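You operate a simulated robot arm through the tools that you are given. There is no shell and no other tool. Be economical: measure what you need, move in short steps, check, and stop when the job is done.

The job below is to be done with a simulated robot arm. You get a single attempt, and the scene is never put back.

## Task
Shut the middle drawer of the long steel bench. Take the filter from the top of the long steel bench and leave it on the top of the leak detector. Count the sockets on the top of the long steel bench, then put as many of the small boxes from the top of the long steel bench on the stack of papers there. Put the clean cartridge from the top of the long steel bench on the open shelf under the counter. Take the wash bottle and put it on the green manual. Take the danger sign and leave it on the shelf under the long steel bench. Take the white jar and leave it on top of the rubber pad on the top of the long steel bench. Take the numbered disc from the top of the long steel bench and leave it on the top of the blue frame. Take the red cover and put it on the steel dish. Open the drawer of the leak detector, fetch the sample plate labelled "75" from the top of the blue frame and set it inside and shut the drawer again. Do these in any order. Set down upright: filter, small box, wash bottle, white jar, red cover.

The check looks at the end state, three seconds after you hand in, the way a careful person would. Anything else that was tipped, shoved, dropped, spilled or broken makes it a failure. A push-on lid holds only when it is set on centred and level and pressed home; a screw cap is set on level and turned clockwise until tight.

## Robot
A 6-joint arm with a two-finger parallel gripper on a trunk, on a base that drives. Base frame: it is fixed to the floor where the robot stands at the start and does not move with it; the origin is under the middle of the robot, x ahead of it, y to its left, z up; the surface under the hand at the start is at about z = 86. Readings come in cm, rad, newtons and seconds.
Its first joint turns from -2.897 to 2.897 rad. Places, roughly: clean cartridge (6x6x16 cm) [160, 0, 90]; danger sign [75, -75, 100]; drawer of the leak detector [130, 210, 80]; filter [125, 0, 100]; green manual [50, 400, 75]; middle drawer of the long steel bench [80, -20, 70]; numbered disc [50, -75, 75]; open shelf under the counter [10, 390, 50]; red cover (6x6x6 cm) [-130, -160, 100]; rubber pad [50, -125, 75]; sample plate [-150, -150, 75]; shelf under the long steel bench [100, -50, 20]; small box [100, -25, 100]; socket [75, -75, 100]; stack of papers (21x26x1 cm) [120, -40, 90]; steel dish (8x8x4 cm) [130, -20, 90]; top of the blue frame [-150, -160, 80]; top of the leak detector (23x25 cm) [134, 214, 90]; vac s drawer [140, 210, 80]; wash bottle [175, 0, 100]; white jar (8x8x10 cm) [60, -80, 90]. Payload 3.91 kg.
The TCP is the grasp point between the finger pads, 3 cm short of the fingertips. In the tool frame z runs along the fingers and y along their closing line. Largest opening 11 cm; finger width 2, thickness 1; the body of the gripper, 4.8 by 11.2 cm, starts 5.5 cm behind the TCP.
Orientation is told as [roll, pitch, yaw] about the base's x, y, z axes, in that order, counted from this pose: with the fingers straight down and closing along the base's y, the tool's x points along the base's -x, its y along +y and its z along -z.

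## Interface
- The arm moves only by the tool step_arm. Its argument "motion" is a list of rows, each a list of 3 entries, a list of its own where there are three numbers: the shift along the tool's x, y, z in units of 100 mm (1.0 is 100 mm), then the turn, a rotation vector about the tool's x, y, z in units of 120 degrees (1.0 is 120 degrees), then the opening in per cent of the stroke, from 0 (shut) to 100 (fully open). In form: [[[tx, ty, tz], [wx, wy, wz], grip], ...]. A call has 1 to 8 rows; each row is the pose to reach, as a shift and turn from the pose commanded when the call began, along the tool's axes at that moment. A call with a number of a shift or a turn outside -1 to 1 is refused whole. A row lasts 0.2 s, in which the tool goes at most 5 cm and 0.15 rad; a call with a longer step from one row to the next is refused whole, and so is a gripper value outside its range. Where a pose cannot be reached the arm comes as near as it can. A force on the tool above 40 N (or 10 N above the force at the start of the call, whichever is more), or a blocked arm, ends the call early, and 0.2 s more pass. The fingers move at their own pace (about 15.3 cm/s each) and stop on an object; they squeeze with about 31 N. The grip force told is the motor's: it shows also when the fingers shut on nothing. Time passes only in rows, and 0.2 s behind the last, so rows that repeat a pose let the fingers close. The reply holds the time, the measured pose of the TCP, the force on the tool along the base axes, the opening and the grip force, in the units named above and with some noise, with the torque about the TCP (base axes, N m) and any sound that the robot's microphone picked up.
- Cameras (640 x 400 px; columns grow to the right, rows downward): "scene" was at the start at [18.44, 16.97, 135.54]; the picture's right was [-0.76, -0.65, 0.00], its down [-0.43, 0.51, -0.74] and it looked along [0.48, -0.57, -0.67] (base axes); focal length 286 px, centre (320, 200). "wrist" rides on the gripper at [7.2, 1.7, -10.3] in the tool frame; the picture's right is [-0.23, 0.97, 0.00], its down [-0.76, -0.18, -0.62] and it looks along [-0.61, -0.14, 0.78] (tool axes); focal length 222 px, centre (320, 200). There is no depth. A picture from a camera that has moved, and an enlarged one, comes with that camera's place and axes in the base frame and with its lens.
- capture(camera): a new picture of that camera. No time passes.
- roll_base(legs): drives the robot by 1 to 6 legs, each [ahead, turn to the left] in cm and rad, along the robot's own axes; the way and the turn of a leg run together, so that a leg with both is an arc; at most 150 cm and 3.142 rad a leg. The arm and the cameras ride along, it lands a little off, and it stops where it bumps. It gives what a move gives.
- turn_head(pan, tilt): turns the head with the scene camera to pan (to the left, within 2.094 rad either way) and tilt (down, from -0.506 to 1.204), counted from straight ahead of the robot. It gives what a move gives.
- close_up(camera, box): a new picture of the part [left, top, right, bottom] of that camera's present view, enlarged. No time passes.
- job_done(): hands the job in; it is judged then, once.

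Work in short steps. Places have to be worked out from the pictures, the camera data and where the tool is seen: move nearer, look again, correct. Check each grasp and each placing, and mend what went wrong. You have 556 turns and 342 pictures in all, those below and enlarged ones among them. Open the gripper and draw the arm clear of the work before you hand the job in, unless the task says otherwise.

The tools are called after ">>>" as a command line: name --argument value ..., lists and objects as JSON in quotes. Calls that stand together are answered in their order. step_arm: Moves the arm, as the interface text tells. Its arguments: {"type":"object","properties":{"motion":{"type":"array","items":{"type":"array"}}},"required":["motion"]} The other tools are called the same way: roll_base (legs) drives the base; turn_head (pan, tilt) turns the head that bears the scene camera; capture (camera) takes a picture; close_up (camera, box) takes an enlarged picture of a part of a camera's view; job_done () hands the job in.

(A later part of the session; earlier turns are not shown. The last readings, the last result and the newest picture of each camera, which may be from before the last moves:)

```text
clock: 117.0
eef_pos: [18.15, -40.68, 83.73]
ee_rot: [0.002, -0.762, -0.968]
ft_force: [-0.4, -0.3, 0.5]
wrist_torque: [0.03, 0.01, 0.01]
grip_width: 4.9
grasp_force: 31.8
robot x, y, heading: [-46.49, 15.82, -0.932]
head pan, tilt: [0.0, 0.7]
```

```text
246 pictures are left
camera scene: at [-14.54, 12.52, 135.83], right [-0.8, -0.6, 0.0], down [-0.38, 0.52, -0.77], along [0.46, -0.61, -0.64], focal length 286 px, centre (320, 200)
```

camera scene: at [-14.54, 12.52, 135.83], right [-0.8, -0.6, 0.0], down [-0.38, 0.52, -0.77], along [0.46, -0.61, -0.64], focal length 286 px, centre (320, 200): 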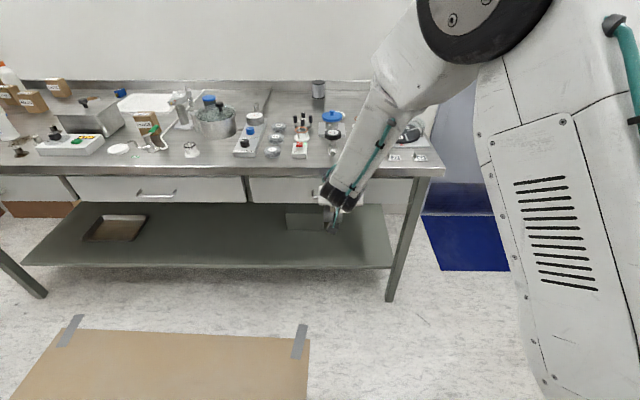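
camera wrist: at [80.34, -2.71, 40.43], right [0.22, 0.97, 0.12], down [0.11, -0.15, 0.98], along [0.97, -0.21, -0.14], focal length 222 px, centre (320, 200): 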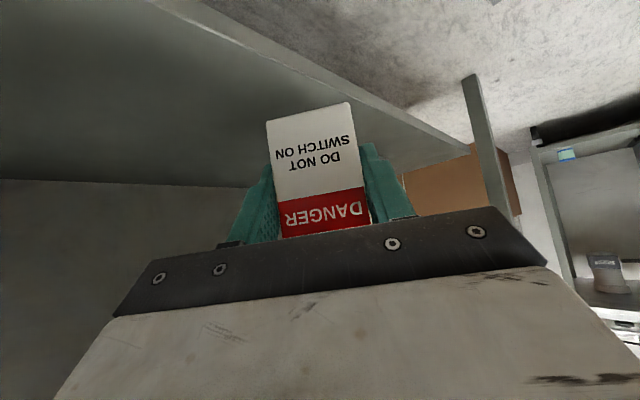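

Good overview. I continue straight down.

>>> step_arm --motion '[[[0.34, 0, 0.36], [0, 0, 0], 20], [[0.68, 0, 0.72], [0, 0, 0], 20]]'

>>> step_arm --motion '[[[0.34, 0, 0.36], [0, 0, 0], 20], [[0.68, 0, 0.72], [0, 0, 0], 20]]'

>>> step_arm --motion '[[[0.34, 0, 0.36], [0, 0, 0], 20], [[0.68, 0, 0.72], [0, 0, 0], 20]]'

>>> capture --camera "scene"

>>> capture --camera "wrist"

```text
clock: 117.6
eef_pos: [18.24, -40.65, 73.77]
ee_rot: [0.002, -0.763, -0.969]
ft_force: [-0.6, 0.4, -0.3]
wrist_torque: [0.04, 0.02, 0.0]
grip_width: 4.91
grasp_force: 31.0
robot x, y, heading: [-46.32, 16.03, -0.928]
head pan, tilt: [0.0, 0.7]
```

```text
clock: 118.2
eef_pos: [18.26, -40.63, 63.88]
ee_rot: [0.002, -0.765, -0.968]
ft_force: [-0.2, 0.0, 0.9]
wrist_torque: [-0.02, -0.03, -0.02]
grip_width: 4.9
grasp_force: 31.0
robot x, y, heading: [-46.43, 15.8, -0.934]
head pan, tilt: [0.0, 0.7]
```

```text
clock: 118.8
eef_pos: [19.16, -41.15, 54.33]
ee_rot: [-0.022, -0.758, -0.954]
ft_force: [0.0, 0.7, 0.1]
wrist_torque: [-0.03, 0.02, 0.01]
grip_width: 4.9
grasp_force: 30.9
out of reach, approached as far as the arm can: row 2
robot x, y, heading: [-46.11, 16.19, -0.933]
head pan, tilt: [0.0, 0.7]
```

```text
245 pictures are left
camera scene: at [-14.53, 12.52, 135.83], right [-0.8, -0.6, 0.0], down [-0.38, 0.52, -0.76], along [0.46, -0.61, -0.64], focal length 286 px, centre (320, 200)
```

scene: 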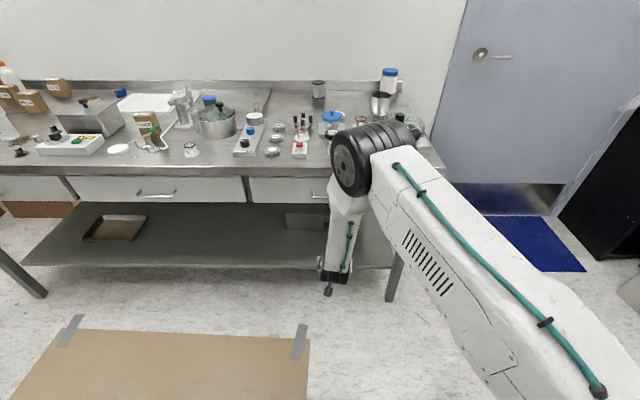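

```text
244 pictures are left
camera wrist: at [13.64, -29.88, 56.67], right [0.9, 0.41, 0.14], down [-0.06, -0.19, 0.98], along [0.43, -0.89, -0.15], focal length 222 px, centre (320, 200)
```

wrist: 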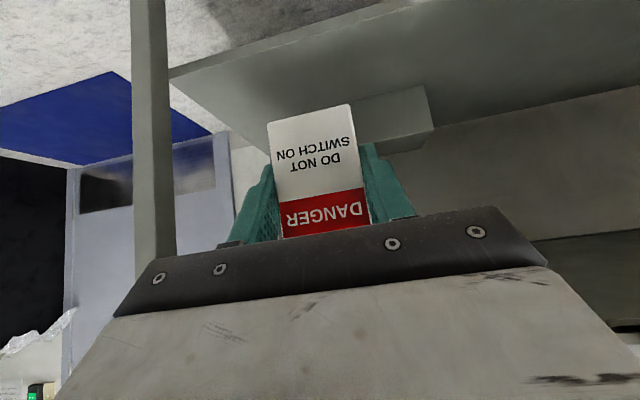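

Extending outward and down along the tool axis now.

>>> step_arm --motion '[[[0, 0.03, 0.28], [-0.005, 0, 0], 20], [[0, 0.06, 0.56], [-0.01, 0, 0], 20], [[0, 0.1, 0.85], [-0.01, 0, 0], 20]]'

>>> step_arm --motion '[[[0, 0.03, 0.28], [0, 0, 0], 20], [[0, 0.06, 0.56], [0, 0, 0], 20], [[0, 0.1, 0.85], [0, 0, 0], 20]]'

>>> capture --camera "scene"

>>> capture --camera "wrist"

```text
clock: 119.6
eef_pos: [23.3, -45.35, 48.08]
ee_rot: [0.021, -0.763, -0.969]
ft_force: [0.4, 1.0, -1.0]
wrist_torque: [0.0, 0.0, -0.01]
grip_width: 4.91
grasp_force: 30.9
robot x, y, heading: [-46.41, 16.0, -0.931]
head pan, tilt: [0.0, 0.7]
```

```text
clock: 120.4
eef_pos: [27.68, -49.75, 42.0]
ee_rot: [0.021, -0.763, -0.97]
ft_force: [0.7, -0.2, -0.9]
wrist_torque: [0.05, 0.01, -0.03]
grip_width: 4.9
grasp_force: 30.6
robot x, y, heading: [-45.95, 16.11, -0.931]
head pan, tilt: [0.0, 0.7]
```

```text
243 pictures are left
camera scene: at [-14.51, 12.52, 135.82], right [-0.8, -0.6, 0.0], down [-0.38, 0.52, -0.76], along [0.46, -0.61, -0.64], focal length 286 px, centre (320, 200)
```

scene: 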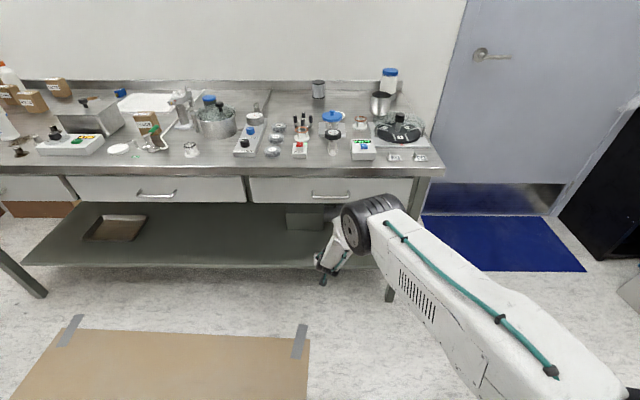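

```text
242 pictures are left
camera wrist: at [21.76, -38.52, 44.39], right [0.89, 0.43, 0.17], down [-0.09, -0.21, 0.97], along [0.45, -0.88, -0.15], focal length 222 px, centre (320, 200)
```

wrist: 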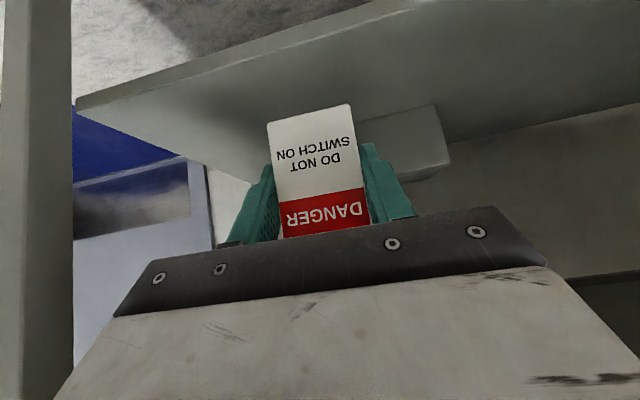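

Working well. I move in over the shelf.

>>> step_arm --motion '[[[-0.095, 0, 0.275], [0, 0, 0], 20], [[-0.19, 0, 0.55], [0, 0, 0], 20], [[-0.285, 0, 0.825], [0, 0, 0], 20]]'

>>> capture --camera "wrist"

>>> step_arm --motion '[[[-0.095, 0, 0.275], [0, 0, 0], 20], [[-0.19, 0, 0.55], [0, 0, 0], 20], [[-0.285, 0, 0.825], [0, 0, 0], 20]]'

>>> capture --camera "wrist"

>>> capture --camera "scene"

```text
clock: 121.2
eef_pos: [32.24, -55.86, 38.09]
ee_rot: [0.023, -0.765, -0.967]
ft_force: [0.5, -0.1, 1.2]
wrist_torque: [0.06, 0.08, 0.02]
grip_width: 4.88
grasp_force: 31.0
robot x, y, heading: [-45.88, 16.15, -0.93]
head pan, tilt: [0.0, 0.7]
```

```text
241 pictures are left
camera wrist: at [26.34, -44.7, 40.43], right [0.89, 0.43, 0.17], down [-0.09, -0.21, 0.97], along [0.45, -0.88, -0.15], focal length 222 px, centre (320, 200)
```

wrist: 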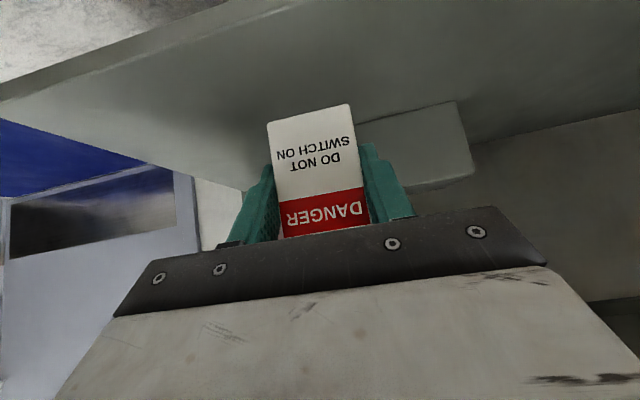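

```text
clock: 122.0
eef_pos: [32.04, -56.93, 38.27]
ee_rot: [0.02, -0.764, -0.967]
ft_force: [0.2, -0.5, -0.1]
wrist_torque: [-0.01, -0.02, 0.0]
grip_width: 4.91
grasp_force: 30.4
out of reach, approached as far as the arm can: row 1, 2, 3
robot x, y, heading: [-46.32, 15.73, -0.934]
head pan, tilt: [0.0, 0.7]
```

```text
240 pictures are left
camera wrist: at [26.24, -45.83, 40.63], right [0.89, 0.43, 0.17], down [-0.09, -0.21, 0.97], along [0.45, -0.88, -0.15], focal length 222 px, centre (320, 200)
```

wrist: 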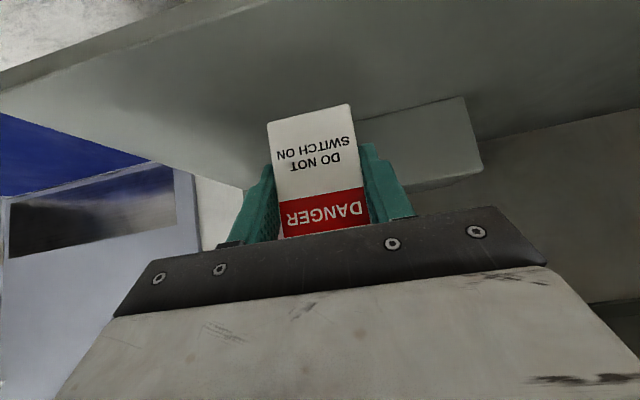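

```text
239 pictures are left
camera scene: at [-14.51, 12.51, 135.82], right [-0.8, -0.6, 0.0], down [-0.38, 0.52, -0.76], along [0.46, -0.61, -0.64], focal length 286 px, centre (320, 200)
```

scene: 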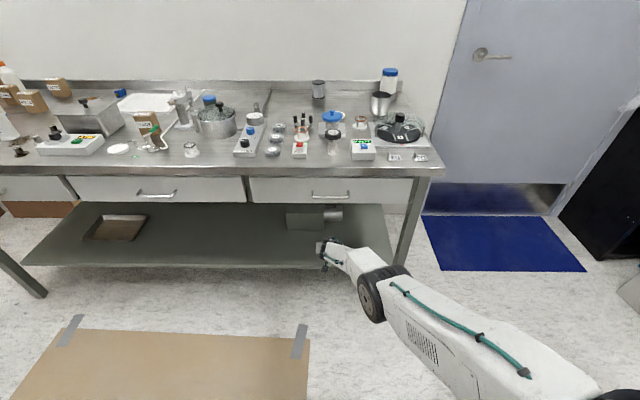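

The arm is fully stretched here, so I drive forward 11 cm to bring the sign over the shelf.

>>> roll_base --legs '[[11, 0]]'

>>> step_arm --motion '[[[0.17, 0, 0.18], [0, 0, 0], 20], [[0.34, 0, 0.36], [0, 0, 0], 20]]'

>>> capture --camera "wrist"

>>> close_up --camera "scene" --box '[220, 180, 420, 305]'

```text
clock: 123.2
eef_pos: [38.58, -65.88, 38.3]
ee_rot: [0.022, -0.762, -0.967]
ft_force: [1.3, -1.0, -0.2]
wrist_torque: [-0.03, -0.02, 0.03]
grip_width: 4.9
grasp_force: 31.0
robot x, y, heading: [-39.68, 6.99, -0.932]
head pan, tilt: [0.0, 0.7]
```

```text
clock: 123.8
eef_pos: [38.57, -65.88, 38.2]
ee_rot: [0.021, -0.762, -0.968]
ft_force: [0.5, -0.7, -0.3]
wrist_torque: [0.01, -0.01, -0.01]
grip_width: 4.88
grasp_force: 30.9
out of reach, approached as far as the arm can: row 1, 2
robot x, y, heading: [-39.18, 7.29, -0.935]
head pan, tilt: [0.0, 0.7]
```

```text
238 pictures are left
camera wrist: at [32.85, -54.7, 40.64], right [0.89, 0.43, 0.17], down [-0.09, -0.21, 0.97], along [0.45, -0.88, -0.15], focal length 222 px, centre (320, 200)
```

wrist: 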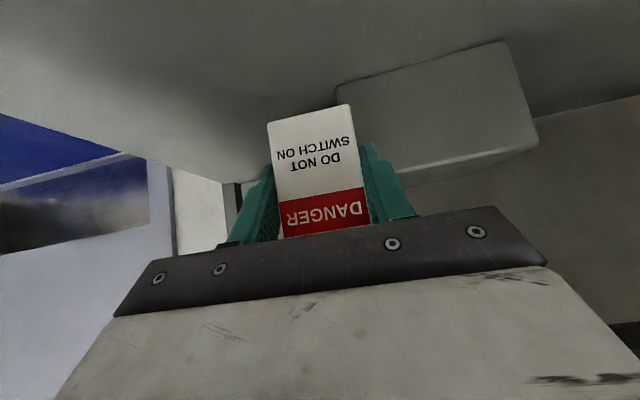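

```text
3.20 times, centred on (320, 242) of scene
camera zoom: at [-7.91, 3.63, 135.82], right [-0.8, -0.6, 0.0], down [-0.38, 0.52, -0.76], along [0.46, -0.61, -0.64], focal length 916 px, centre (320, 64)
```

zoom: 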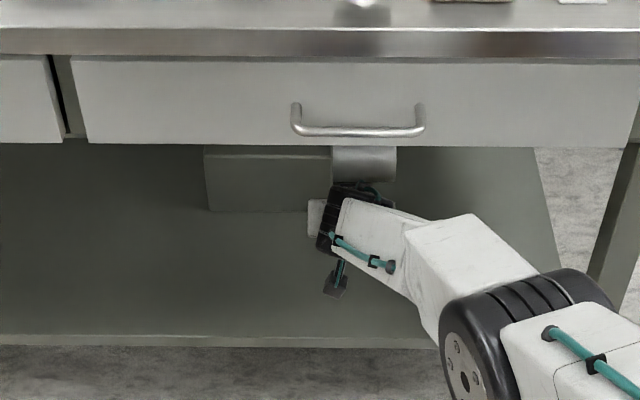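

I retract slightly while lowering.

>>> step_arm --motion '[[[0.25, 0, 0.04], [0, 0, 0], 20], [[0.49, 0, 0.083], [0, 0, 0], 20]]'

>>> step_arm --motion '[[[0.2, 0, 0.16], [0, 0, 0], 20], [[0.4, 0, 0.33], [0, 0, 0], 20]]'

```text
clock: 124.3
eef_pos: [36.8, -63.34, 34.44]
ee_rot: [0.021, -0.763, -0.968]
ft_force: [-0.6, -0.1, 0.1]
wrist_torque: [0.01, 0.01, 0.01]
grip_width: 4.89
grasp_force: 30.7
robot x, y, heading: [-39.89, 7.34, -0.934]
head pan, tilt: [0.0, 0.7]
```

```text
clock: 125.0
eef_pos: [35.59, -62.11, 32.69]
ee_rot: [0.022, -0.763, -0.968]
ft_force: [-0.6, 0.1, 0.6]
wrist_torque: [0.02, 0.0, -0.02]
grip_width: 4.92
grasp_force: 30.8
out of reach, approached as far as the arm can: row 1, 2
robot x, y, heading: [-39.7, 7.05, -0.934]
head pan, tilt: [0.0, 0.7]
```

I drive 5 cm more forward, then retract and lower.

>>> roll_base --legs '[[6, 0]]'

>>> step_arm --motion '[[[0.25, 0, 0.04], [0, 0, 0], 20], [[0.49, 0, 0.083], [0, 0, 0], 20]]'

>>> capture --camera "wrist"

>>> close_up --camera "scene" --box '[220, 180, 420, 305]'

```text
clock: 125.9
eef_pos: [39.05, -67.0, 32.63]
ee_rot: [0.021, -0.764, -0.967]
ft_force: [0.3, -0.1, -0.3]
wrist_torque: [-0.04, 0.0, -0.03]
grip_width: 4.89
grasp_force: 30.5
robot x, y, heading: [-36.14, 2.13, -0.933]
head pan, tilt: [0.0, 0.7]
```

```text
clock: 126.5
eef_pos: [36.89, -64.09, 29.72]
ee_rot: [0.021, -0.762, -0.97]
ft_force: [0.1, -0.9, -0.4]
wrist_torque: [0.0, 0.02, -0.01]
grip_width: 4.89
grasp_force: 30.8
out of reach, approached as far as the arm can: row 1, 2
robot x, y, heading: [-35.93, 2.23, -0.93]
head pan, tilt: [0.0, 0.7]
```

```text
236 pictures are left
camera wrist: at [31.01, -53.04, 32.03], right [0.89, 0.43, 0.17], down [-0.09, -0.21, 0.97], along [0.45, -0.88, -0.15], focal length 222 px, centre (320, 200)
```

wrist: 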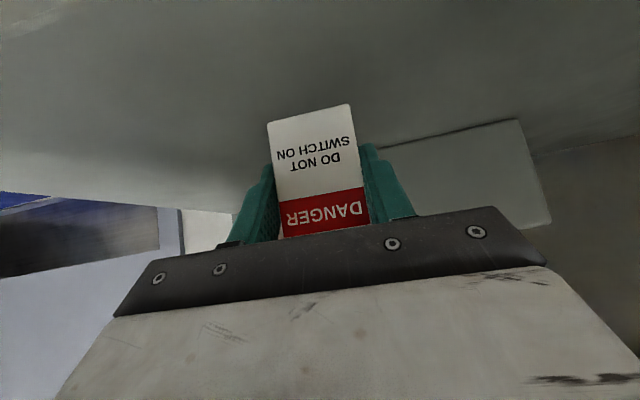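

```text
3.20 times, centred on (320, 242) of scene
camera zoom: at [-4.32, -1.22, 135.82], right [-0.8, -0.6, 0.0], down [-0.38, 0.52, -0.76], along [0.46, -0.61, -0.64], focal length 916 px, centre (320, 64)
```

zoom: 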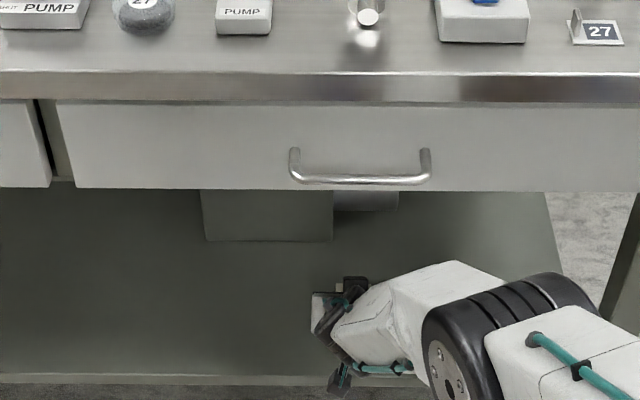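

Nearly there. I lower the last bit with small rows.

>>> step_arm --motion '[[[0.1, 0, 0.0], [0, 0, 0], 20], [[0.2, 0, 0.005], [0, 0, 0], 20], [[0.28, 0, 0.01], [0, 0, 0], 20]]'

```text
clock: 127.3
eef_pos: [35.35, -62.48, 27.99]
ee_rot: [0.021, -0.763, -0.968]
ft_force: [0.5, 0.3, -0.1]
wrist_torque: [0.01, -0.03, 0.03]
grip_width: 4.9
grasp_force: 30.7
out of reach, approached as far as the arm can: row 2, 3
robot x, y, heading: [-36.0, 2.28, -0.935]
head pan, tilt: [0.0, 0.7]
```

No contact yet. Forward 4 cm more, then down again.

>>> roll_base --legs '[[4, 0]]'

>>> step_arm --motion '[[[0.07, 0, 0.07], [0, 0, 0], 20], [[0.14, 0, 0.1], [0, 0, 0], 20], [[0.24, 0, 0.12], [0, 0, 0], 20]]'

>>> capture --camera "wrist"

```text
clock: 128.2
eef_pos: [37.79, -65.73, 27.95]
ee_rot: [0.021, -0.763, -0.967]
ft_force: [-0.8, -0.4, 1.1]
wrist_torque: [-0.02, 0.01, -0.01]
grip_width: 4.91
grasp_force: 30.8
robot x, y, heading: [-33.81, -0.77, -0.935]
head pan, tilt: [0.0, 0.7]
```

```text
clock: 129.0
eef_pos: [36.72, -64.59, 27.19]
ee_rot: [0.023, -0.767, -0.969]
ft_force: [2.5, -3.2, 9.1]
wrist_torque: [-0.43, -0.01, 0.1]
grip_width: 4.89
grasp_force: 31.1
out of reach, approached as far as the arm can: row 1, 2, 3
robot x, y, heading: [-33.92, -1.18, -0.933]
head pan, tilt: [0.0, 0.7]
```

```text
234 pictures are left
camera wrist: at [30.88, -53.37, 29.44], right [0.89, 0.43, 0.17], down [-0.09, -0.21, 0.97], along [0.45, -0.88, -0.14], focal length 222 px, centre (320, 200)
```

wrist: 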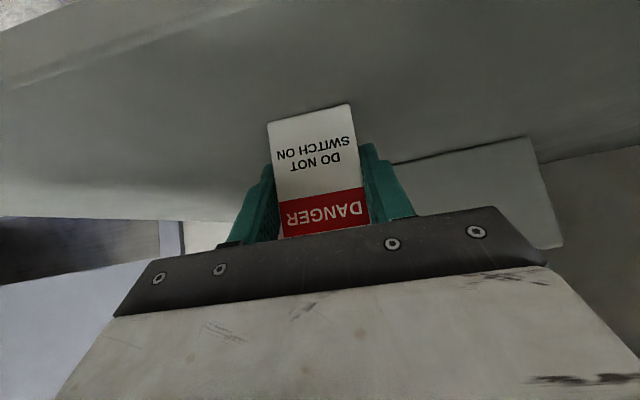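

Contact felt (9 N). Release and withdraw along the tool axis.

>>> step_arm --motion '[[[0, 0, 0], [0, 0, 0], 85], [[0, 0, 0], [0, 0, 0], 85], [[0, 0, 0], [0, 0, 0], 85]]'

>>> step_arm --motion '[[[0, 0, -0.3], [0, 0, 0], 85], [[0, 0, -0.6], [0, 0, 0], 85], [[0, 0, -0.95], [0, 0, 0], 85]]'

>>> capture --camera "wrist"

```text
clock: 129.8
eef_pos: [36.53, -64.33, 26.82]
ee_rot: [0.022, -0.762, -0.97]
ft_force: [-0.3, -0.5, 0.0]
wrist_torque: [0.0, 0.03, -0.02]
grip_width: 9.34
grasp_force: 0.0
robot x, y, heading: [-33.71, -1.22, -0.931]
head pan, tilt: [0.0, 0.7]
```

```text
clock: 130.6
eef_pos: [32.71, -59.17, 33.67]
ee_rot: [0.007, -0.758, -0.96]
ft_force: [-0.2, 0.3, -0.5]
wrist_torque: [0.02, -0.03, -0.01]
grip_width: 9.31
grasp_force: 0.1
robot x, y, heading: [-33.45, -1.51, -0.934]
head pan, tilt: [0.0, 0.7]
```

```text
233 pictures are left
camera wrist: at [26.98, -47.9, 36.09], right [0.89, 0.43, 0.16], down [-0.08, -0.21, 0.98], along [0.45, -0.88, -0.15], focal length 222 px, centre (320, 200)
```

wrist: 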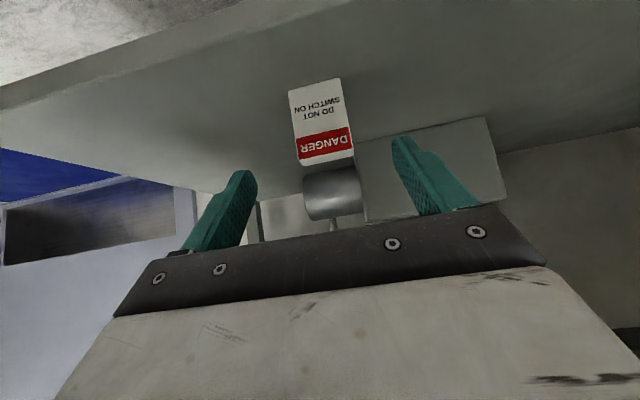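

The sign stands on the shelf. I back out, raise the arm and level the tool.

>>> roll_base --legs '[[-22, 0]]'

>>> step_arm --motion '[[[-0.34, 0, -0.36], [0, 0, 0], 85], [[-0.68, 0, -0.72], [0, 0, 0], 85]]'

>>> step_arm --motion '[[[-0.34, 0, -0.36], [0, 0, 0], 85], [[-0.68, 0, -0.72], [0, 0, 0], 85]]'

>>> step_arm --motion '[[[-0.34, 0, -0.36], [0, 0, 0], 85], [[-0.68, 0, -0.72], [0, 0, 0], 85]]'

>>> step_arm --motion '[[[-0.34, 0, -0.36], [0, 0, 0], 85], [[-0.68, 0, -0.72], [0, 0, 0], 85]]'

>>> step_arm --motion '[[[-0.34, 0, -0.36], [0, 0, 0], 85], [[-0.68, 0, -0.72], [0, 0, 0], 85]]'

>>> step_arm --motion '[[[-0.34, 0, -0.36], [0, 0, 0], 85], [[-0.68, 0, -0.72], [0, 0, 0], 85]]'

>>> step_arm --motion '[[[-0.34, 0, -0.36], [0, 0, 0], 85], [[-0.68, 0, -0.72], [0, 0, 0], 85]]'

>>> step_arm --motion '[[[-0.34, 0, -0.36], [0, 0.06, 0], 85], [[-0.68, 0, -0.72], [0, 0.12, 0], 85], [[-0.68, 0, -0.72], [0, 0.18, 0], 85], [[-0.68, 0, -0.72], [0, 0.24, 0], 85], [[-0.68, 0, -0.72], [0, 0.3, 0], 85], [[-0.68, 0, -0.72], [0, 0.362, 0], 85]]'

```text
clock: 132.3
eef_pos: [19.59, -41.16, 33.68]
ee_rot: [0.006, -0.762, -0.959]
ft_force: [-0.1, 0.8, 0.0]
wrist_torque: [0.0, 0.01, 0.05]
grip_width: 9.37
grasp_force: 0.1
robot x, y, heading: [-46.64, 17.21, -0.933]
head pan, tilt: [0.0, 0.7]
```

```text
clock: 132.9
eef_pos: [19.96, -41.44, 43.47]
ee_rot: [-0.011, -0.755, -0.951]
ft_force: [-0.8, -0.3, -0.3]
wrist_torque: [-0.03, -0.03, -0.02]
grip_width: 9.33
grasp_force: 0.1
out of reach, approached as far as the arm can: row 2
robot x, y, heading: [-46.77, 16.92, -0.93]
head pan, tilt: [0.0, 0.7]
```

```text
clock: 133.5
eef_pos: [19.86, -41.34, 53.29]
ee_rot: [-0.002, -0.759, -0.955]
ft_force: [0.5, -0.6, -0.3]
wrist_torque: [0.01, 0.01, -0.01]
grip_width: 9.33
grasp_force: 0.0
robot x, y, heading: [-46.79, 17.02, -0.937]
head pan, tilt: [0.0, 0.7]
```

```text
clock: 134.1
eef_pos: [19.76, -41.38, 63.16]
ee_rot: [0.006, -0.758, -0.959]
ft_force: [0.4, 0.2, -0.5]
wrist_torque: [-0.01, -0.04, -0.03]
grip_width: 9.34
grasp_force: 0.0
robot x, y, heading: [-46.6, 16.88, -0.937]
head pan, tilt: [0.0, 0.7]
```

```text
clock: 134.7
eef_pos: [19.72, -41.41, 73.13]
ee_rot: [0.002, -0.759, -0.958]
ft_force: [-0.2, -0.9, -1.1]
wrist_torque: [-0.02, -0.03, 0.01]
grip_width: 9.36
grasp_force: 0.0
robot x, y, heading: [-46.76, 17.0, -0.93]
head pan, tilt: [0.0, 0.7]
```

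```text
clock: 135.3
eef_pos: [19.64, -41.37, 83.08]
ee_rot: [0.005, -0.759, -0.959]
ft_force: [0.0, -0.4, 0.3]
wrist_torque: [-0.02, -0.03, 0.03]
grip_width: 9.33
grasp_force: 0.1
robot x, y, heading: [-47.1, 17.13, -0.934]
head pan, tilt: [0.0, 0.7]
```

```text
clock: 135.9
eef_pos: [19.81, -41.34, 93.04]
ee_rot: [0.007, -0.758, -0.96]
ft_force: [-0.6, -0.2, 0.3]
wrist_torque: [-0.01, -0.01, 0.01]
grip_width: 9.37
grasp_force: 0.1
robot x, y, heading: [-47.03, 16.93, -0.937]
head pan, tilt: [0.0, 0.7]
```

```text
clock: 136.5
eef_pos: [19.62, -41.31, 103.01]
ee_rot: [0.005, -0.759, -0.959]
ft_force: [0.0, 0.3, -2.0]
wrist_torque: [-0.03, 0.0, -0.03]
grip_width: 9.36
grasp_force: 0.0
robot x, y, heading: [-46.98, 16.81, -0.93]
head pan, tilt: [0.0, 0.7]
```

```text
clock: 137.9
eef_pos: [19.54, -41.29, 112.97]
ee_rot: [0.005, -0.002, -0.955]
ft_force: [0.1, 0.1, 1.5]
wrist_torque: [-0.03, 0.0, -0.01]
grip_width: 9.36
grasp_force: 0.1
robot x, y, heading: [-47.17, 16.98, -0.927]
head pan, tilt: [0.0, 0.7]
```

Tool is level at z = 113. I drive forward 40 cm, which brings the tool near the "62" disc.

>>> roll_base --legs '[[40, 0]]'

>>> capture --camera "wrist"

```text
clock: 140.4
eef_pos: [43.21, -73.45, 112.86]
ee_rot: [0.006, -0.001, -0.957]
ft_force: [-0.1, -0.7, 0.3]
wrist_torque: [0.0, 0.03, 0.0]
grip_width: 9.35
grasp_force: 0.0
robot x, y, heading: [-23.3, -15.2, -0.929]
head pan, tilt: [0.0, 0.7]
```

```text
232 pictures are left
camera wrist: at [40.44, -66.46, 123.13], right [0.93, 0.38, 0.0], down [0.29, -0.73, 0.62], along [0.24, -0.58, -0.78], focal length 222 px, centre (320, 200)
```

wrist: 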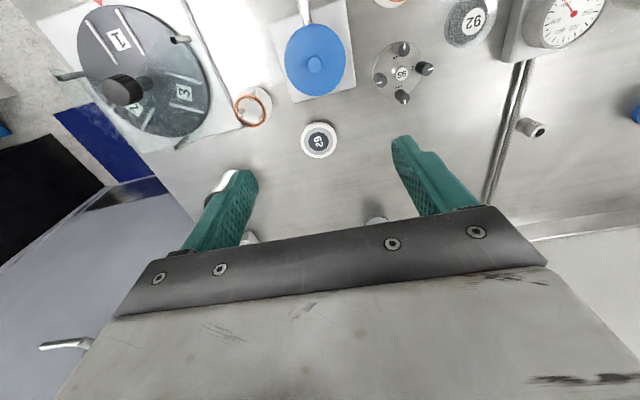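

The disc is at about (46.2, -80.5). The camera housing could hit the blue wheel, so I rotate the tool 90° (camera toward the bench's right) above the disc.

>>> step_arm --motion '[[[-0.12, 0, 0], [0, 0, -0.07], 100], [[-0.25, -0.02, 0], [0, 0, -0.14], 100], [[-0.37, -0.04, 0], [0, 0, -0.21], 100], [[-0.5, -0.06, 0], [0, 0, -0.28], 100], [[-0.62, -0.08, 0], [0, 0, -0.35], 100], [[-0.74, -0.155, 0], [0, 0, -0.42], 100]]'

>>> step_arm --motion '[[[0, 0, 0.08], [0, 0, -0.07], 100], [[0, 0, 0.16], [0, 0, -0.14], 100], [[0, 0, 0.24], [0, 0, -0.21], 100], [[0, 0, 0.32], [0, 0, -0.28], 100], [[0, 0, 0.4], [0, 0, -0.33], 100]]'

>>> capture --camera "wrist"

```text
clock: 141.8
eef_pos: [46.26, -80.43, 112.88]
ee_rot: [0.002, -0.004, -0.076]
ft_force: [-0.5, 0.4, -0.1]
wrist_torque: [-0.01, -0.01, 0.01]
grip_width: 11.02
grasp_force: 0.0
robot x, y, heading: [-23.21, -15.19, -0.931]
head pan, tilt: [0.0, 0.7]
```

```text
clock: 143.0
eef_pos: [46.15, -80.37, 108.91]
ee_rot: [-0.003, -0.006, 0.617]
ft_force: [0.6, -0.5, -0.8]
wrist_torque: [-0.01, 0.01, -0.02]
grip_width: 10.99
grasp_force: 0.1
robot x, y, heading: [-23.21, -15.15, -0.934]
head pan, tilt: [0.0, 0.7]
```

```text
231 pictures are left
camera wrist: at [39.34, -83.08, 119.1], right [-0.38, 0.93, 0.0], down [0.72, 0.29, 0.63], along [0.58, 0.24, -0.78], focal length 222 px, centre (320, 200)
```

wrist: 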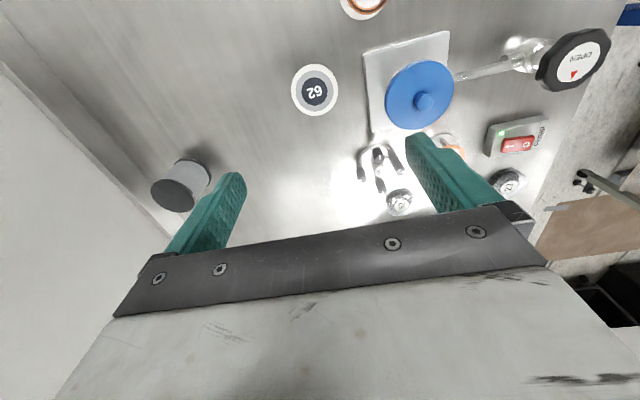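

Disc centred; its diameter is about 5.9 cm. I descend with the fingers opened to 8 cm.

>>> step_arm --motion '[[[0.045, -0.03, 0.35], [0, 0, 0], 73], [[0.045, -0.03, 0.7], [0, 0, 0], 73], [[0.045, -0.03, 1.0], [0, 0, 0], 73]]'

>>> step_arm --motion '[[[0, 0, 0.3], [0, 0, 0], 73], [[0, 0, 0.6], [0, 0, 0], 73], [[0, 0, 0.8], [0, 0, 0], 73]]'

>>> capture --camera "wrist"

```text
clock: 143.8
eef_pos: [46.19, -80.81, 98.75]
ee_rot: [-0.004, -0.005, 0.614]
ft_force: [0.1, -0.2, 1.1]
wrist_torque: [-0.02, 0.0, 0.04]
grip_width: 8.02
grasp_force: 0.0
robot x, y, heading: [-23.2, -15.3, -0.937]
head pan, tilt: [0.0, 0.7]
```

```text
clock: 144.6
eef_pos: [46.19, -80.77, 90.81]
ee_rot: [-0.003, -0.005, 0.616]
ft_force: [-0.8, 0.2, 0.3]
wrist_torque: [-0.05, -0.03, 0.03]
grip_width: 8.02
grasp_force: 0.0
robot x, y, heading: [-23.39, -15.14, -0.931]
head pan, tilt: [0.0, 0.7]
```

```text
230 pictures are left
camera wrist: at [39.26, -83.55, 101.07], right [-0.38, 0.93, 0.0], down [0.72, 0.29, 0.63], along [0.58, 0.23, -0.78], focal length 222 px, centre (320, 200)
```

wrist: 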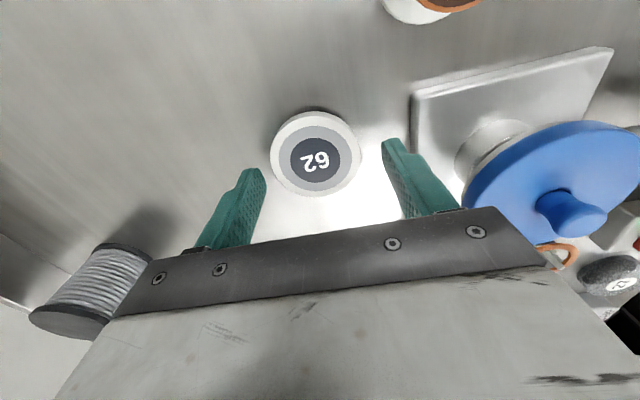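

Small correction of 1 cm toward the camera side, then down and close.

>>> step_arm --motion '[[[0.1, 0, 0.05], [0, 0, 0], 73], [[0.1, 0, 0.1], [0, 0, 0], 73], [[0.1, 0, 0.13], [0, 0, 0], 73]]'

>>> step_arm --motion '[[[0, 0, 0], [0, 0, 0], 20], [[0, 0, 0], [0, 0, 0], 20], [[0, 0, 0], [0, 0, 0], 20]]'

>>> capture --camera "wrist"

```text
clock: 145.4
eef_pos: [45.3, -81.45, 89.47]
ee_rot: [-0.003, -0.003, 0.614]
ft_force: [0.2, -0.3, 0.7]
wrist_torque: [-0.03, -0.02, 0.03]
grip_width: 8.04
grasp_force: 0.0
robot x, y, heading: [-23.53, -14.79, -0.934]
head pan, tilt: [0.0, 0.7]
```

```text
clock: 146.2
eef_pos: [45.36, -81.47, 89.4]
ee_rot: [-0.002, -0.003, 0.614]
ft_force: [-0.6, 0.6, -0.5]
wrist_torque: [0.0, 0.0, 0.06]
grip_width: 5.89
grasp_force: 30.9
robot x, y, heading: [-23.31, -14.8, -0.928]
head pan, tilt: [0.0, 0.7]
```

```text
229 pictures are left
camera wrist: at [38.43, -84.15, 99.78], right [-0.38, 0.93, 0.0], down [0.72, 0.29, 0.63], along [0.58, 0.23, -0.78], focal length 222 px, centre (320, 200)
```

wrist: 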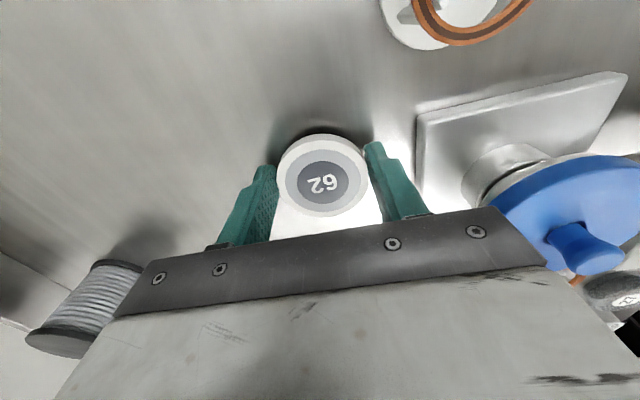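

Disc gripped (5.9 cm). I lift it, pull it in, and look toward the blue frame.

>>> step_arm --motion '[[[0, 0, -0.45], [0, 0, 0], 20], [[0, 0, -0.9], [0, 0, 0], 20]]'

>>> step_arm --motion '[[[0, 0, -0.48], [0, 0, 0], 20], [[0, 0, -0.96], [0, 0, 0], 20]]'

>>> step_arm --motion '[[[0, 0.4, -0.25], [0, 0, 0], 20], [[0, 0.8, -0.5], [0, 0, 0], 20]]'

>>> step_arm --motion '[[[0, 0.45, -0.15], [0, 0, 0], 20], [[0, 0.9, -0.3], [0, 0, 0], 20]]'

>>> turn_head --pan -1.3 --tilt 0.4

>>> capture --camera "scene"

```text
clock: 146.8
eef_pos: [45.26, -81.36, 98.48]
ee_rot: [0.0, -0.002, 0.615]
ft_force: [0.5, 0.2, -0.8]
wrist_torque: [0.04, 0.04, 0.02]
grip_width: 5.87
grasp_force: 31.1
robot x, y, heading: [-23.37, -15.27, -0.933]
head pan, tilt: [0.0, 0.7]
```

```text
clock: 147.4
eef_pos: [45.08, -81.41, 108.09]
ee_rot: [0.0, -0.003, 0.613]
ft_force: [-0.4, 0.4, -2.0]
wrist_torque: [-0.01, 0.02, 0.0]
grip_width: 5.86
grasp_force: 30.3
robot x, y, heading: [-22.95, -15.12, -0.932]
head pan, tilt: [0.0, 0.7]
```

```text
clock: 148.0
eef_pos: [40.62, -74.96, 113.11]
ee_rot: [-0.002, -0.003, 0.615]
ft_force: [0.9, -0.8, -1.9]
wrist_torque: [0.03, 0.05, 0.01]
grip_width: 5.87
grasp_force: 31.2
robot x, y, heading: [-23.43, -15.48, -0.932]
head pan, tilt: [0.0, 0.7]
```

```text
clock: 148.6
eef_pos: [35.18, -67.71, 116.15]
ee_rot: [0.0, -0.003, 0.614]
ft_force: [0.7, 0.3, -2.8]
wrist_torque: [0.06, 0.05, -0.03]
grip_width: 5.9
grasp_force: 31.1
robot x, y, heading: [-23.47, -14.99, -0.936]
head pan, tilt: [0.0, 0.7]
```

```text
clock: 150.0
eef_pos: [35.28, -67.64, 116.11]
ee_rot: [-0.003, -0.004, 0.614]
ft_force: [0.1, 0.4, -2.1]
wrist_torque: [0.01, 0.03, 0.03]
grip_width: 5.9
grasp_force: 30.9
robot x, y, heading: [-23.24, -15.21, -0.932]
head pan, tilt: [-1.3, 0.4]
```

```text
228 pictures are left
camera scene: at [-2.23, -19.07, 138.51], right [-0.79, 0.61, 0.0], down [0.24, 0.31, -0.92], along [-0.57, -0.73, -0.39], focal length 286 px, centre (320, 200)
```

scene: 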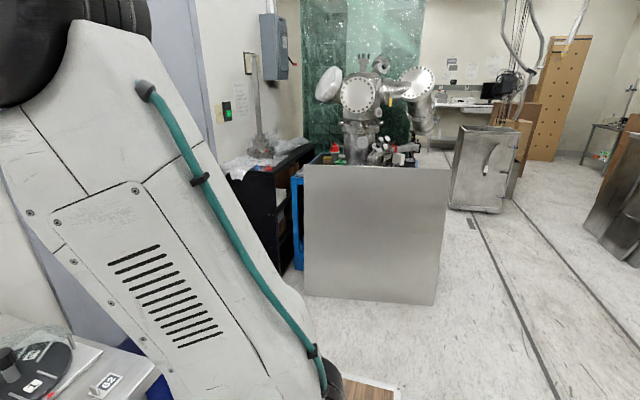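

The grey panel leans against the blue frame, whose top is at z≈82 behind it. I turn right and drive toward it.

>>> roll_base --legs '[[0, -1.4], [70, 0]]'

>>> turn_head --pan 0 --tilt 0.5

>>> capture --camera "scene"

>>> capture --camera "wrist"

```text
clock: 157.3
eef_pos: [-113.97, -132.18, 116.19]
ee_rot: [-0.001, -0.006, -0.788]
ft_force: [0.5, 0.2, -2.0]
wrist_torque: [0.0, -0.02, 0.01]
grip_width: 5.87
grasp_force: 30.5
robot x, y, heading: [-71.89, -65.69, -2.336]
head pan, tilt: [-1.3, 0.4]
```

```text
clock: 158.8
eef_pos: [-113.87, -132.16, 116.22]
ee_rot: [-0.002, -0.004, -0.788]
ft_force: [-0.3, -0.3, -2.0]
wrist_torque: [0.03, 0.0, -0.01]
grip_width: 5.87
grasp_force: 31.3
robot x, y, heading: [-72.15, -65.8, -2.337]
head pan, tilt: [0.0, 0.499]
```

```text
227 pictures are left
camera scene: at [-70.26, -98.05, 137.6], right [-0.72, 0.69, 0.0], down [0.33, 0.35, -0.88], along [-0.61, -0.63, -0.48], focal length 286 px, centre (320, 200)
```

scene: 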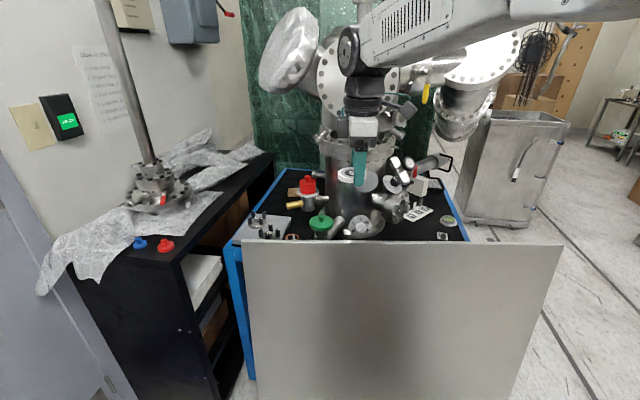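

```text
226 pictures are left
camera wrist: at [-117.75, -125.65, 126.37], right [0.85, 0.53, 0.0], down [0.41, -0.66, 0.63], along [0.33, -0.53, -0.78], focal length 222 px, centre (320, 200)
```

wrist: 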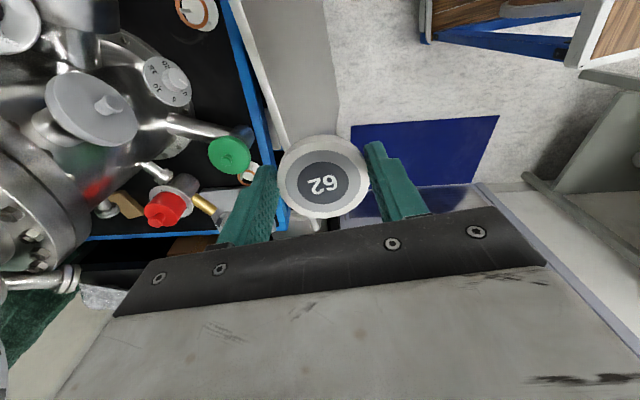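

I enlarge the frame's top.

>>> close_up --camera "scene" --box '[230, 140, 350, 245]'

>>> close_up --camera "scene" --box '[340, 140, 480, 245]'

```text
3.81 times, centred on (290, 192) of scene
camera zoom: at [-70.26, -98.05, 137.6], right [-0.72, 0.69, 0.0], down [0.33, 0.35, -0.88], along [-0.61, -0.63, -0.48], focal length 1090 px, centre (434, 229)
```

zoom: 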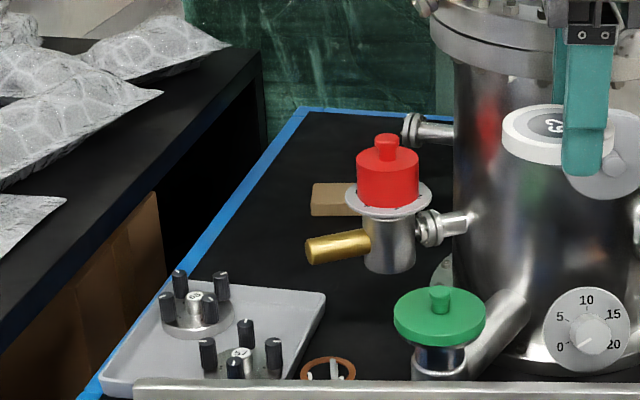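

```text
3.81 times, centred on (410, 192) of scene
camera zoom: at [-70.26, -98.05, 137.6], right [-0.72, 0.69, 0.0], down [0.33, 0.35, -0.88], along [-0.61, -0.63, -0.48], focal length 1090 px, centre (-23, 229)
```

zoom: 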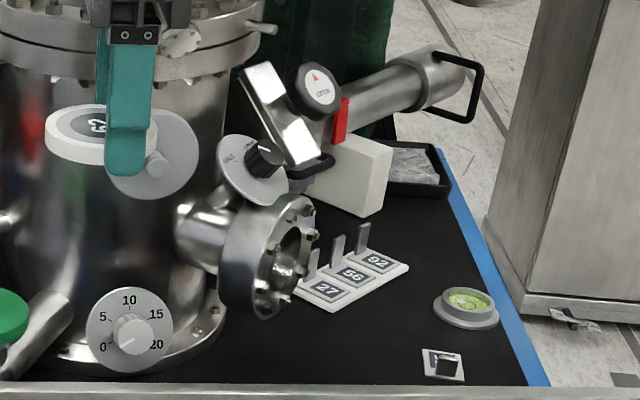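

I zoom on the plates.

>>> close_up --camera "scene" --box '[405, 195, 485, 245]'

```text
8.00 times, centred on (445, 220) of scene
camera zoom: at [-70.26, -98.05, 137.6], right [-0.72, 0.69, 0.0], down [0.33, 0.35, -0.88], along [-0.61, -0.63, -0.48], focal length 2290 px, centre (-680, 40)
```

zoom: 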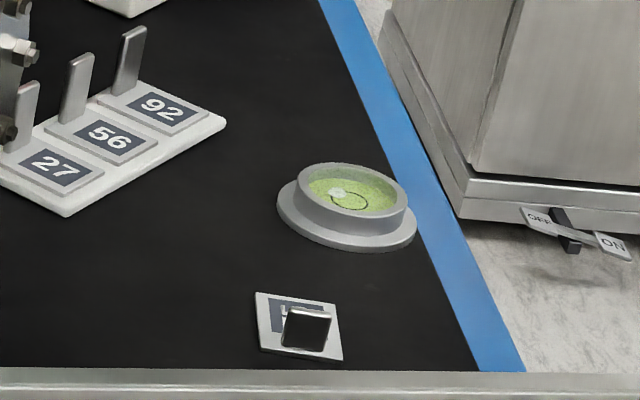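

I swing the disc to the right, clear of the chamber, turning the tool 90° so that its camera faces back to the robot.

>>> step_arm --motion '[[[0.15, 0.1, 0], [0, 0, 0.0617], 20], [[0.3, 0.2, 0], [0, 0, 0.123], 20], [[0.45, 0.3, 0], [0, 0, 0.185], 20], [[0.6, 0.3, 0], [0, 0, 0.247], 20], [[0.75, 0.3, 0], [0, 0, 0.308], 20], [[0.9, 0.3, 0], [0, 0, 0.37], 20]]'

>>> step_arm --motion '[[[0.11, -0.11, 0], [0, 0, 0.0617], 20], [[0.21, -0.21, 0], [0, 0, 0.123], 20], [[0.32, -0.32, 0], [0, 0, 0.185], 20], [[0.42, -0.43, 0], [0, 0, 0.247], 20], [[0.53, -0.53, 0], [0, 0, 0.308], 20], [[0.63, -0.64, 0], [0, 0, 0.37], 20]]'

>>> capture --camera "scene"

>>> capture --camera "wrist"

```text
clock: 160.2
eef_pos: [-118.15, -123.69, 116.17]
ee_rot: [0.001, -0.004, -1.564]
ft_force: [0.3, 0.0, -1.2]
wrist_torque: [0.02, -0.03, 0.0]
grip_width: 5.89
grasp_force: 30.6
robot x, y, heading: [-71.54, -65.94, -2.334]
head pan, tilt: [0.0, 0.499]
```

```text
clock: 161.6
eef_pos: [-124.53, -117.29, 116.13]
ee_rot: [0.005, -0.001, -2.339]
ft_force: [-0.2, 0.5, -2.1]
wrist_torque: [0.03, -0.02, -0.03]
grip_width: 5.86
grasp_force: 30.4
robot x, y, heading: [-71.96, -65.71, -2.339]
head pan, tilt: [0.0, 0.499]
```

```text
222 pictures are left
camera scene: at [-70.25, -98.05, 137.59], right [-0.72, 0.69, 0.0], down [0.33, 0.35, -0.88], along [-0.61, -0.63, -0.48], focal length 286 px, centre (320, 200)
```

scene: 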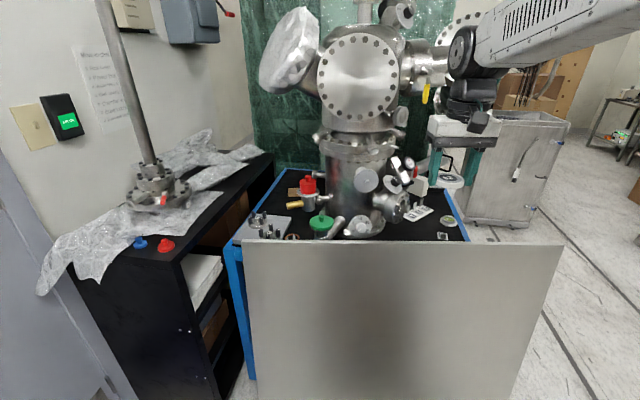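

```text
221 pictures are left
camera wrist: at [-118.3, -113.2, 126.34], right [0.54, -0.84, 0.0], down [-0.66, -0.42, 0.62], along [-0.52, -0.34, -0.78], focal length 222 px, centre (320, 200)
```

wrist: 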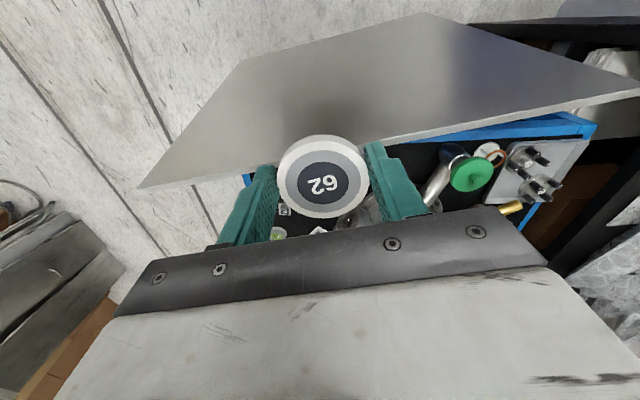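

I check the plate's label from here.

>>> close_up --camera "wrist" --box '[250, 190, 350, 252]'

```text
6.40 times, centred on (300, 221) of wrist
camera zoom: at [-118.3, -113.2, 126.34], right [0.54, -0.84, 0.0], down [-0.66, -0.42, 0.62], along [-0.52, -0.34, -0.78], focal length 1422 px, centre (448, 66)
```

zoom: 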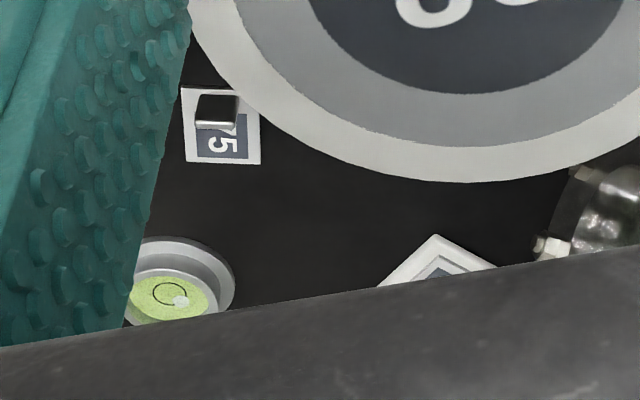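

The single plate is "75", at about (-159, -127.6) with the frame's top at z≈78. The panel's top edge is at z≈91. I'll set the disc at about (-160.5, -134.2). Forward 12 cm first.

>>> roll_base --legs '[[12, 0]]'

>>> capture --camera "wrist"

```text
clock: 162.9
eef_pos: [-133.07, -126.17, 116.02]
ee_rot: [0.004, -0.002, -2.336]
ft_force: [1.0, 0.1, -0.8]
wrist_torque: [0.0, -0.02, -0.01]
grip_width: 5.86
grasp_force: 30.7
robot x, y, heading: [-80.29, -74.44, -2.336]
head pan, tilt: [0.0, 0.499]
```

```text
219 pictures are left
camera wrist: at [-126.67, -121.97, 126.33], right [0.54, -0.84, 0.0], down [-0.66, -0.42, 0.62], along [-0.52, -0.34, -0.78], focal length 222 px, centre (320, 200)
```

wrist: 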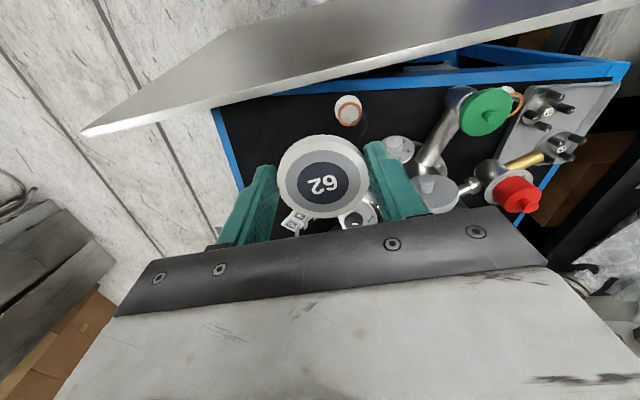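

A roomier spot shows nearer: about (-150.5, -130.5). I move the disc above it.

>>> step_arm --motion '[[[-0.38, -0.24, 0.1], [0, 0, 0], 20], [[-0.76, -0.48, 0.2], [0, 0, 0], 20]]'

>>> step_arm --motion '[[[-0.38, -0.24, 0.1], [0, 0, 0], 20], [[-0.76, -0.48, 0.2], [0, 0, 0], 20]]'

>>> step_arm --motion '[[[0, 0, 0.45], [0, 0, 0], 20], [[0, 0, 0.9], [0, 0, 0], 20]]'

>>> step_arm --motion '[[[0, 0, 0.45], [0, 0, 0], 20], [[0, 0, 0.9], [0, 0, 0], 20]]'

>>> capture --camera "wrist"

>>> capture --camera "scene"

```text
clock: 163.5
eef_pos: [-141.49, -128.21, 114.28]
ee_rot: [0.004, -0.004, -2.336]
ft_force: [0.1, 0.4, -0.2]
wrist_torque: [0.0, 0.03, -0.01]
grip_width: 5.88
grasp_force: 30.7
robot x, y, heading: [-80.51, -74.44, -2.335]
head pan, tilt: [0.0, 0.499]
```

```text
clock: 164.1
eef_pos: [-150.37, -130.48, 112.07]
ee_rot: [0.004, -0.003, -2.339]
ft_force: [0.7, 0.1, 0.4]
wrist_torque: [0.0, 0.03, 0.03]
grip_width: 5.87
grasp_force: 30.6
robot x, y, heading: [-80.38, -74.43, -2.339]
head pan, tilt: [0.0, 0.499]
```

```text
clock: 164.7
eef_pos: [-150.31, -130.58, 103.04]
ee_rot: [0.004, -0.004, -2.337]
ft_force: [0.1, -0.2, -0.9]
wrist_torque: [0.0, 0.0, -0.01]
grip_width: 5.87
grasp_force: 31.0
robot x, y, heading: [-80.27, -74.62, -2.341]
head pan, tilt: [0.0, 0.499]
```

```text
clock: 165.3
eef_pos: [-150.38, -130.65, 94.06]
ee_rot: [0.004, -0.003, -2.337]
ft_force: [0.0, -0.4, -1.1]
wrist_torque: [0.02, 0.0, 0.0]
grip_width: 5.87
grasp_force: 30.6
robot x, y, heading: [-80.16, -74.3, -2.336]
head pan, tilt: [0.0, 0.499]
```

```text
218 pictures are left
camera wrist: at [-144.03, -126.46, 104.32], right [0.54, -0.84, 0.01], down [-0.66, -0.42, 0.63], along [-0.52, -0.34, -0.78], focal length 222 px, centre (320, 200)
```

wrist: 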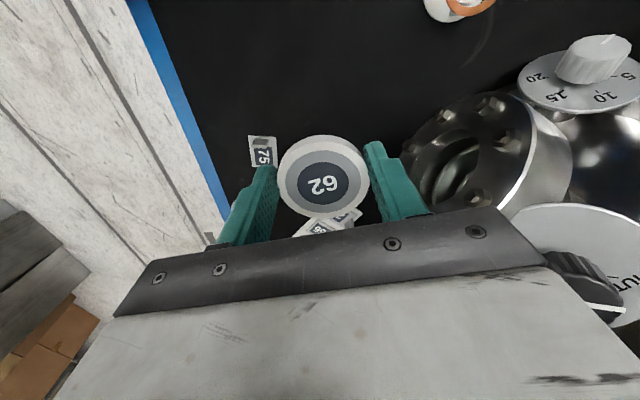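

```text
217 pictures are left
camera scene: at [-78.6, -106.77, 137.6], right [-0.72, 0.69, 0.0], down [0.33, 0.35, -0.88], along [-0.61, -0.63, -0.48], focal length 286 px, centre (320, 200)
```

scene: 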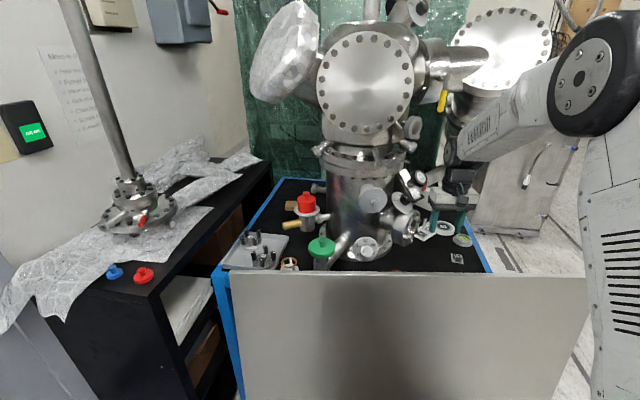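

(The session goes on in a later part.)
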